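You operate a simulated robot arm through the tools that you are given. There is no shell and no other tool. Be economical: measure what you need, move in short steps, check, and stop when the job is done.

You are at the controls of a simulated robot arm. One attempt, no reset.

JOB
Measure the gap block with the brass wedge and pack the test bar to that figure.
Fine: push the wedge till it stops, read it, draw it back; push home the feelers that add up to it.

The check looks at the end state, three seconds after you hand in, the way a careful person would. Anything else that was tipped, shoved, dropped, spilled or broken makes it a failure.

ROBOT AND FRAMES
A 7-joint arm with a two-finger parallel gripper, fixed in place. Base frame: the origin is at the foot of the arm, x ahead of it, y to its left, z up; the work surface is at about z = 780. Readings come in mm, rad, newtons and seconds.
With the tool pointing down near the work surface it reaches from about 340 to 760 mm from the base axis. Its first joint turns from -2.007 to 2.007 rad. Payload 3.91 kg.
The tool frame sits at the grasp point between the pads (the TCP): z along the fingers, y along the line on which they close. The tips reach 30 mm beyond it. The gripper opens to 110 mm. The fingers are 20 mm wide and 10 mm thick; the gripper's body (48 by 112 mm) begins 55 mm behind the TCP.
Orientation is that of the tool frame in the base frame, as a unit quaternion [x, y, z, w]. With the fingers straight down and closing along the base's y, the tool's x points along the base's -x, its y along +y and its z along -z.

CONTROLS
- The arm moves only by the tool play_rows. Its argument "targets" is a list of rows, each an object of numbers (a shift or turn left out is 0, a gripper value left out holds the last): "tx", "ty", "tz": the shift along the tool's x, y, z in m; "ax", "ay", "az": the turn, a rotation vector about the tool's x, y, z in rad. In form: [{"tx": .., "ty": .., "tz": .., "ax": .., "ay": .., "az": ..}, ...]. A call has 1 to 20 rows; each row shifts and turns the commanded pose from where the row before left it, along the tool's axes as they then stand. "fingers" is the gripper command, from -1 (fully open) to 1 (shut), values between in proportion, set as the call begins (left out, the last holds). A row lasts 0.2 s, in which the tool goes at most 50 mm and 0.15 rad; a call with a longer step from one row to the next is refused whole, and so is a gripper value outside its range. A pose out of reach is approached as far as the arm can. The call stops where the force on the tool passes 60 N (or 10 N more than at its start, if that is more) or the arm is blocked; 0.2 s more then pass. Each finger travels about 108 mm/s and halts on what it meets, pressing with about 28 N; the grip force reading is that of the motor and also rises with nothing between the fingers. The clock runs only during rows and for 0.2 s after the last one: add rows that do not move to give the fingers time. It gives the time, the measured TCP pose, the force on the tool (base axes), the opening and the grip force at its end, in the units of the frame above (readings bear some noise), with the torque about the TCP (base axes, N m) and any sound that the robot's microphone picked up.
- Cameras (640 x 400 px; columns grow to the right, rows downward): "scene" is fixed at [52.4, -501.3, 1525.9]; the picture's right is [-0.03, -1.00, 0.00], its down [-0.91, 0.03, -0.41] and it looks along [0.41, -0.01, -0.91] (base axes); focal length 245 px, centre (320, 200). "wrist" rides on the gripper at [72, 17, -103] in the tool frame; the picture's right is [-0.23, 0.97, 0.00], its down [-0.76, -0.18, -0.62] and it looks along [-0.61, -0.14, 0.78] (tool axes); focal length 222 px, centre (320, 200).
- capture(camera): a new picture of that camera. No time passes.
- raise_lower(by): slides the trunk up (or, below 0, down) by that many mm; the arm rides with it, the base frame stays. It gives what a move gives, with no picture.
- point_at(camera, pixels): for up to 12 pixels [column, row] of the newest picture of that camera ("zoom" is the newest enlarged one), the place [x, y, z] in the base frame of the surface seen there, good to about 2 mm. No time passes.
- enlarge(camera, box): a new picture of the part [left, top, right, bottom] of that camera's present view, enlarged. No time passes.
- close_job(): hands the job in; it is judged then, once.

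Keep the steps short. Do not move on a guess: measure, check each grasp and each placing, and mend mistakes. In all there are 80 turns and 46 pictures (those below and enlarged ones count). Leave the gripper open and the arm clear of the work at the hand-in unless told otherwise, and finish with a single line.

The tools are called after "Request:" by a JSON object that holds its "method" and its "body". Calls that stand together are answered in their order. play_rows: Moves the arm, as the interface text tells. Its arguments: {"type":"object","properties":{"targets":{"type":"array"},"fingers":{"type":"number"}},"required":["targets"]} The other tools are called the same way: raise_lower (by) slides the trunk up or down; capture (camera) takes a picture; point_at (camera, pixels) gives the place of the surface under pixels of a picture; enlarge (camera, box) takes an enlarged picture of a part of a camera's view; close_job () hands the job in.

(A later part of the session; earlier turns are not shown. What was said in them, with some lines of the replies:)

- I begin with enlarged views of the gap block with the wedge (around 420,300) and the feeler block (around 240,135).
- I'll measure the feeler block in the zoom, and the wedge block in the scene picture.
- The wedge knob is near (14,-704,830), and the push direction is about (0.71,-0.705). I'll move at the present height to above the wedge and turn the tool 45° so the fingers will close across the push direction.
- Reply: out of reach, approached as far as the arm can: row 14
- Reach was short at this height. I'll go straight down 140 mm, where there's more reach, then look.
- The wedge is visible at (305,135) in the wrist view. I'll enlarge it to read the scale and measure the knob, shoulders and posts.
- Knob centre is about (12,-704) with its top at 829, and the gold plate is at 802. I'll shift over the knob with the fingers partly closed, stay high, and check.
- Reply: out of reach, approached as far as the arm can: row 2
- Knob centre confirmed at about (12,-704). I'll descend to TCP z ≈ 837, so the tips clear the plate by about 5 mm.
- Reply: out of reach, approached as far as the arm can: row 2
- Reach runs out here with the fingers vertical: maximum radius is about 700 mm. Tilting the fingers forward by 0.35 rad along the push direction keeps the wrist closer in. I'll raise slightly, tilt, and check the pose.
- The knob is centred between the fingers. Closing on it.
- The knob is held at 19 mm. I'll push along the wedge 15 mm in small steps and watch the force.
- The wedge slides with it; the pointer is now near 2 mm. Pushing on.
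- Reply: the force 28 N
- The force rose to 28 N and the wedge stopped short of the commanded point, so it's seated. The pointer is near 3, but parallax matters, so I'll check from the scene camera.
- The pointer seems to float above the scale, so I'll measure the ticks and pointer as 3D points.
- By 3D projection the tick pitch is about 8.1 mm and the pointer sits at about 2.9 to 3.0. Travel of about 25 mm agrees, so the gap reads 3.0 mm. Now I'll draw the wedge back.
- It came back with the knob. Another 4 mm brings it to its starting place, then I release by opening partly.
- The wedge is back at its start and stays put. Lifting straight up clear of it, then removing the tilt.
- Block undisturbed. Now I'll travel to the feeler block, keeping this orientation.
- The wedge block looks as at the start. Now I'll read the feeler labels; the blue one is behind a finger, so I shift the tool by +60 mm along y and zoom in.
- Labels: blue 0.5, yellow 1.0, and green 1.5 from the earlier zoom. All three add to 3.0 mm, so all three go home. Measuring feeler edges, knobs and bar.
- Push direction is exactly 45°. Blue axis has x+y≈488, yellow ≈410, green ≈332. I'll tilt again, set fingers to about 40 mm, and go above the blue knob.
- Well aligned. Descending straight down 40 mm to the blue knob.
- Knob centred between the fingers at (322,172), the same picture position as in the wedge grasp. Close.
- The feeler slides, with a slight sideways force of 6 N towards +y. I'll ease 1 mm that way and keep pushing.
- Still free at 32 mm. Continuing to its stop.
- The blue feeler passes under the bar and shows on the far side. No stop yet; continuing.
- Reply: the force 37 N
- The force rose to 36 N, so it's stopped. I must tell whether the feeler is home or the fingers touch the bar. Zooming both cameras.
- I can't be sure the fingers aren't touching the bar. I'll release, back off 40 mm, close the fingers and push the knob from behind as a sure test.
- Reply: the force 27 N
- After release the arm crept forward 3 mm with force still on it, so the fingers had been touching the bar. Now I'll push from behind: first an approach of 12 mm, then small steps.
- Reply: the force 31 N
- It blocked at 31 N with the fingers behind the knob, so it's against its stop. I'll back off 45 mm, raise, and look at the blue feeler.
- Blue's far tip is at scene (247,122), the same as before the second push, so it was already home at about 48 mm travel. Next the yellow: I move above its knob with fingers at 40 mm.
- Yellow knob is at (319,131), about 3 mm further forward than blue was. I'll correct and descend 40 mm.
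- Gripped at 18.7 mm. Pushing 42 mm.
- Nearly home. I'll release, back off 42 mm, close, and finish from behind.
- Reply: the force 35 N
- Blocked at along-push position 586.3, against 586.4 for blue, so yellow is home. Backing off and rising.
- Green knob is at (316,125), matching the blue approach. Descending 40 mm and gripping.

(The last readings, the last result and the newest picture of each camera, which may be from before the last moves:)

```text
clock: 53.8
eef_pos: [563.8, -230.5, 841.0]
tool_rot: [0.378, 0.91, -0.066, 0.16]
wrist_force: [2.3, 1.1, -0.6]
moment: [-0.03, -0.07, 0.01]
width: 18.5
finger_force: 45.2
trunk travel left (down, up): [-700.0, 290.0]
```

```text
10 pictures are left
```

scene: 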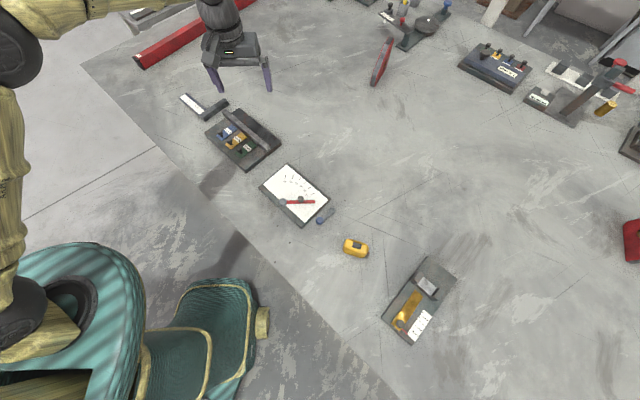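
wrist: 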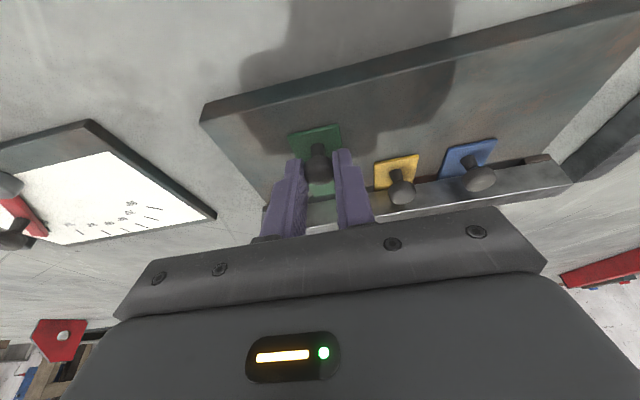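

Gripped at 18.5 mm. Pushing 42 mm.

Request:
{"method": "play_rows", "body": {"targets": [{"tx": -0.00235, "ty": 0.0005, "tz": 0.00086}, {"tx": -0.00235, "tz": 0.00086}, {"tx": -0.00235, "tz": 0.00086}, {"tx": -0.00235, "tz": 0.00086}, {"tx": -0.00235, "tz": 0.00086}, {"tx": -0.00235, "tz": 0.00086}, {"tx": -0.00235, "tz": 0.00086}, {"tx": -0.00235, "tz": 0.00086}, {"tx": -0.00235, "tz": 0.00086}, {"tx": -0.00235, "tz": 0.00086}, {"tx": -0.00235, "tz": 0.00086}, {"tx": -0.00235, "tz": 0.00086}, {"tx": -0.00235, "tz": 0.00086}, {"tx": -0.00235, "tz": 0.00086}, {"tx": -0.00235, "tz": 0.00086}, {"tx": -0.00235, "tz": 0.00086}, {"tx": -0.00188, "tz": 0.00069}]}}

Request:
{"method": "capture", "body": {"camera": "wrist"}}

```text
clock: 57.4
eef_pos: [593.3, -259.6, 840.6]
tool_rot: [0.377, 0.909, -0.068, 0.161]
wrist_force: [1.7, 1.6, 5.5]
moment: [-0.04, -0.09, 0.04]
width: 18.7
finger_force: 44.6
trunk travel left (down, up): [-700.0, 290.0]
```

```text
9 pictures are left
```

wrist: 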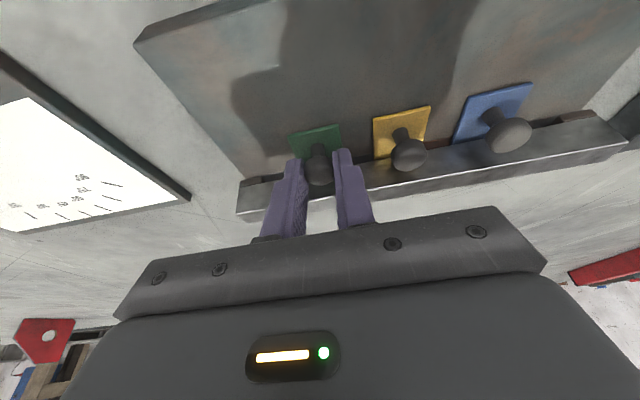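

Same as yellow. Release, back off, close, and finish from behind.

Request:
{"method": "play_rows", "body": {"fingers": 0.27, "targets": [{}, {}]}}

Request:
{"method": "play_rows", "body": {"targets": [{"tx": 0.0094, "tz": -0.0034}, {"tx": 0.0094, "tz": -0.0034}, {"tx": 0.0094, "tz": -0.0034}, {"tx": 0.0094, "tz": -0.0034}, {"tx": 0.0019, "tz": -0.0007}, {}]}}

Request:
{"method": "play_rows", "body": {"fingers": 1, "targets": [{}, {}, {}]}}

Request:
{"method": "play_rows", "body": {"targets": [{"tx": -0.0056, "tz": 0.00205}, {"tx": -0.0056, "tz": 0.00205}, {"tx": -0.00188, "tz": 0.00069}, {"tx": -0.00188, "tz": 0.00069}, {"tx": -0.00188, "tz": 0.00069}, {"tx": -0.00188, "tz": 0.00069}, {"tx": -0.00188, "tz": 0.00069}, {"tx": -0.00188, "tz": 0.00069}, {"tx": -0.00188, "tz": 0.00069}, {"tx": -0.00188, "tz": 0.00069}, {"tx": -0.00188, "tz": 0.00069}]}}

```text
clock: 58.0
eef_pos: [594.1, -261.2, 840.1]
tool_rot: [0.377, 0.91, -0.067, 0.16]
wrist_force: [0.8, 0.3, -0.2]
moment: [-0.03, 0.03, 0.03]
width: 40.2
finger_force: 0.1
trunk travel left (down, up): [-700.0, 290.0]
```

```text
clock: 59.4
eef_pos: [563.4, -230.8, 840.6]
tool_rot: [0.377, 0.91, -0.067, 0.161]
wrist_force: [0.4, 0.3, -0.2]
moment: [0.02, 0.0, 0.0]
width: 40.2
finger_force: 0.1
trunk travel left (down, up): [-700.0, 290.0]
```

```text
clock: 60.2
eef_pos: [563.9, -231.8, 840.6]
tool_rot: [0.376, 0.91, -0.067, 0.162]
wrist_force: [-0.5, 0.1, 0.6]
moment: [-0.01, 0.02, 0.03]
width: 0.1
finger_force: 28.1
trunk travel left (down, up): [-700.0, 290.0]
```

```text
clock: 62.6
eef_pos: [581.5, -248.9, 838.8]
tool_rot: [0.377, 0.91, -0.066, 0.156]
wrist_force: [-20.0, 27.8, -3.9]
moment: [0.35, 0.59, 0.03]
width: 0.1
finger_force: 27.4
trunk travel left (down, up): [-700.0, 290.0]
```

Blocked at 587, the same stop as the others, so green is home. Backing off, rising clear, and removing the tilt.

Request:
{"method": "play_rows", "body": {"targets": [{"tx": 0.0094, "tz": -0.0034}, {"tx": 0.0094, "tz": -0.0034}, {"tx": 0.0141, "tz": -0.0051}, {"tx": -0.0137, "tz": -0.0376}, {"tx": -0.0137, "tz": -0.0376}, {"tx": -0.0137, "tz": -0.0376}, {"tx": 0.04}, {"tx": 0.04}, {"ay": 0.1167}, {"ay": 0.1167}, {"ay": 0.1166}, {"tx": 0.03}, {}]}}

Request:
{"method": "play_rows", "body": {"fingers": -1, "targets": [{"tz": -0.04}, {"tz": -0.04}, {"tx": 0.03}, {}]}}

Request:
{"method": "enlarge", "body": {"camera": "scene", "box": [200, 90, 284, 160]}}

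Request:
{"method": "capture", "body": {"camera": "scene"}}

```text
clock: 65.4
eef_pos: [486.4, -154.4, 932.8]
tool_rot: [0.383, 0.924, 0.001, 0.0]
wrist_force: [0.6, -0.5, 0.0]
moment: [0.04, -0.02, 0.0]
width: 0.3
finger_force: 28.1
trunk travel left (down, up): [-700.0, 290.0]
```

```text
clock: 66.4
eef_pos: [465.9, -132.2, 1013.7]
tool_rot: [0.383, 0.924, 0.0, 0.0]
wrist_force: [-0.1, 0.1, -1.2]
moment: [0.01, -0.01, -0.03]
width: 109.7
finger_force: 0.0
trunk travel left (down, up): [-700.0, 290.0]
```

```text
5.71 times, centred on (242, 125) of scene
```

zoom: 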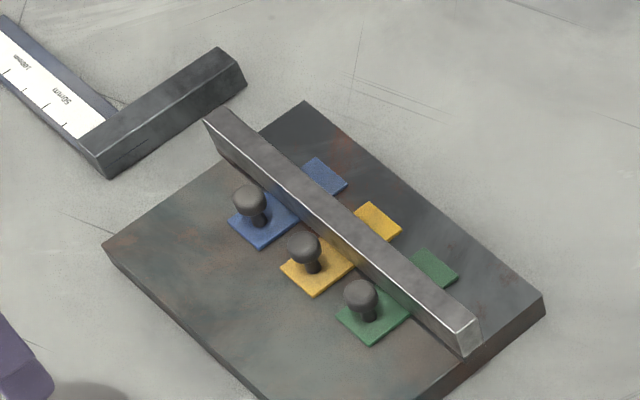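

```text
7 pictures are left
```

scene: 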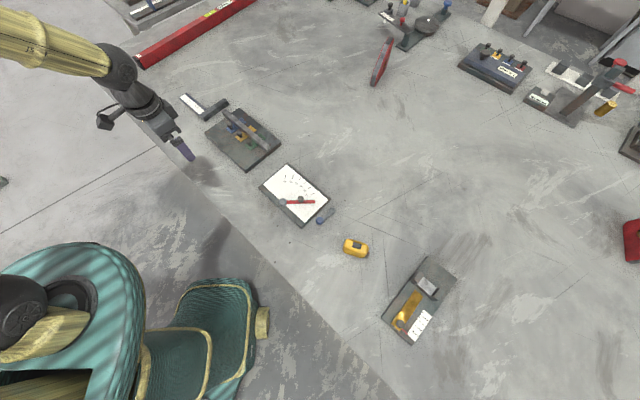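

All three are home and evenly aligned, and everything else looks undisturbed. As a last check of the reading, I'll zoom on the scale and resting pointer to verify start plus travel.

Request:
{"method": "enlarge", "body": {"camera": "scene", "box": [395, 305, 437, 345]}}

```text
10.00 times, centred on (416, 325) of scene
```

zoom: 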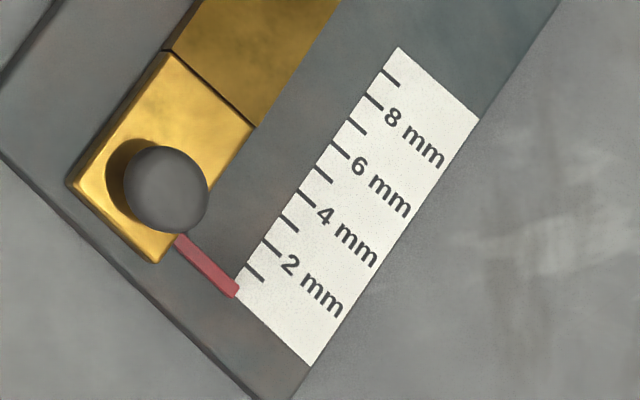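

The resting pointer is on the 0 line. Travel of 25.2 mm at 8.1 mm per unit gives 3.1, which agrees with the 3.0 mm reading taken from the seated pointer. Handing in.

Request:
{"method": "close_job", "body": {}}

```text
The job is handed in.
```

The gap block reads 3.0 mm, the wedge is drawn back to 0, and the 0.5, 1.0 and 1.5 mm feelers are all pushed home under the test bar.
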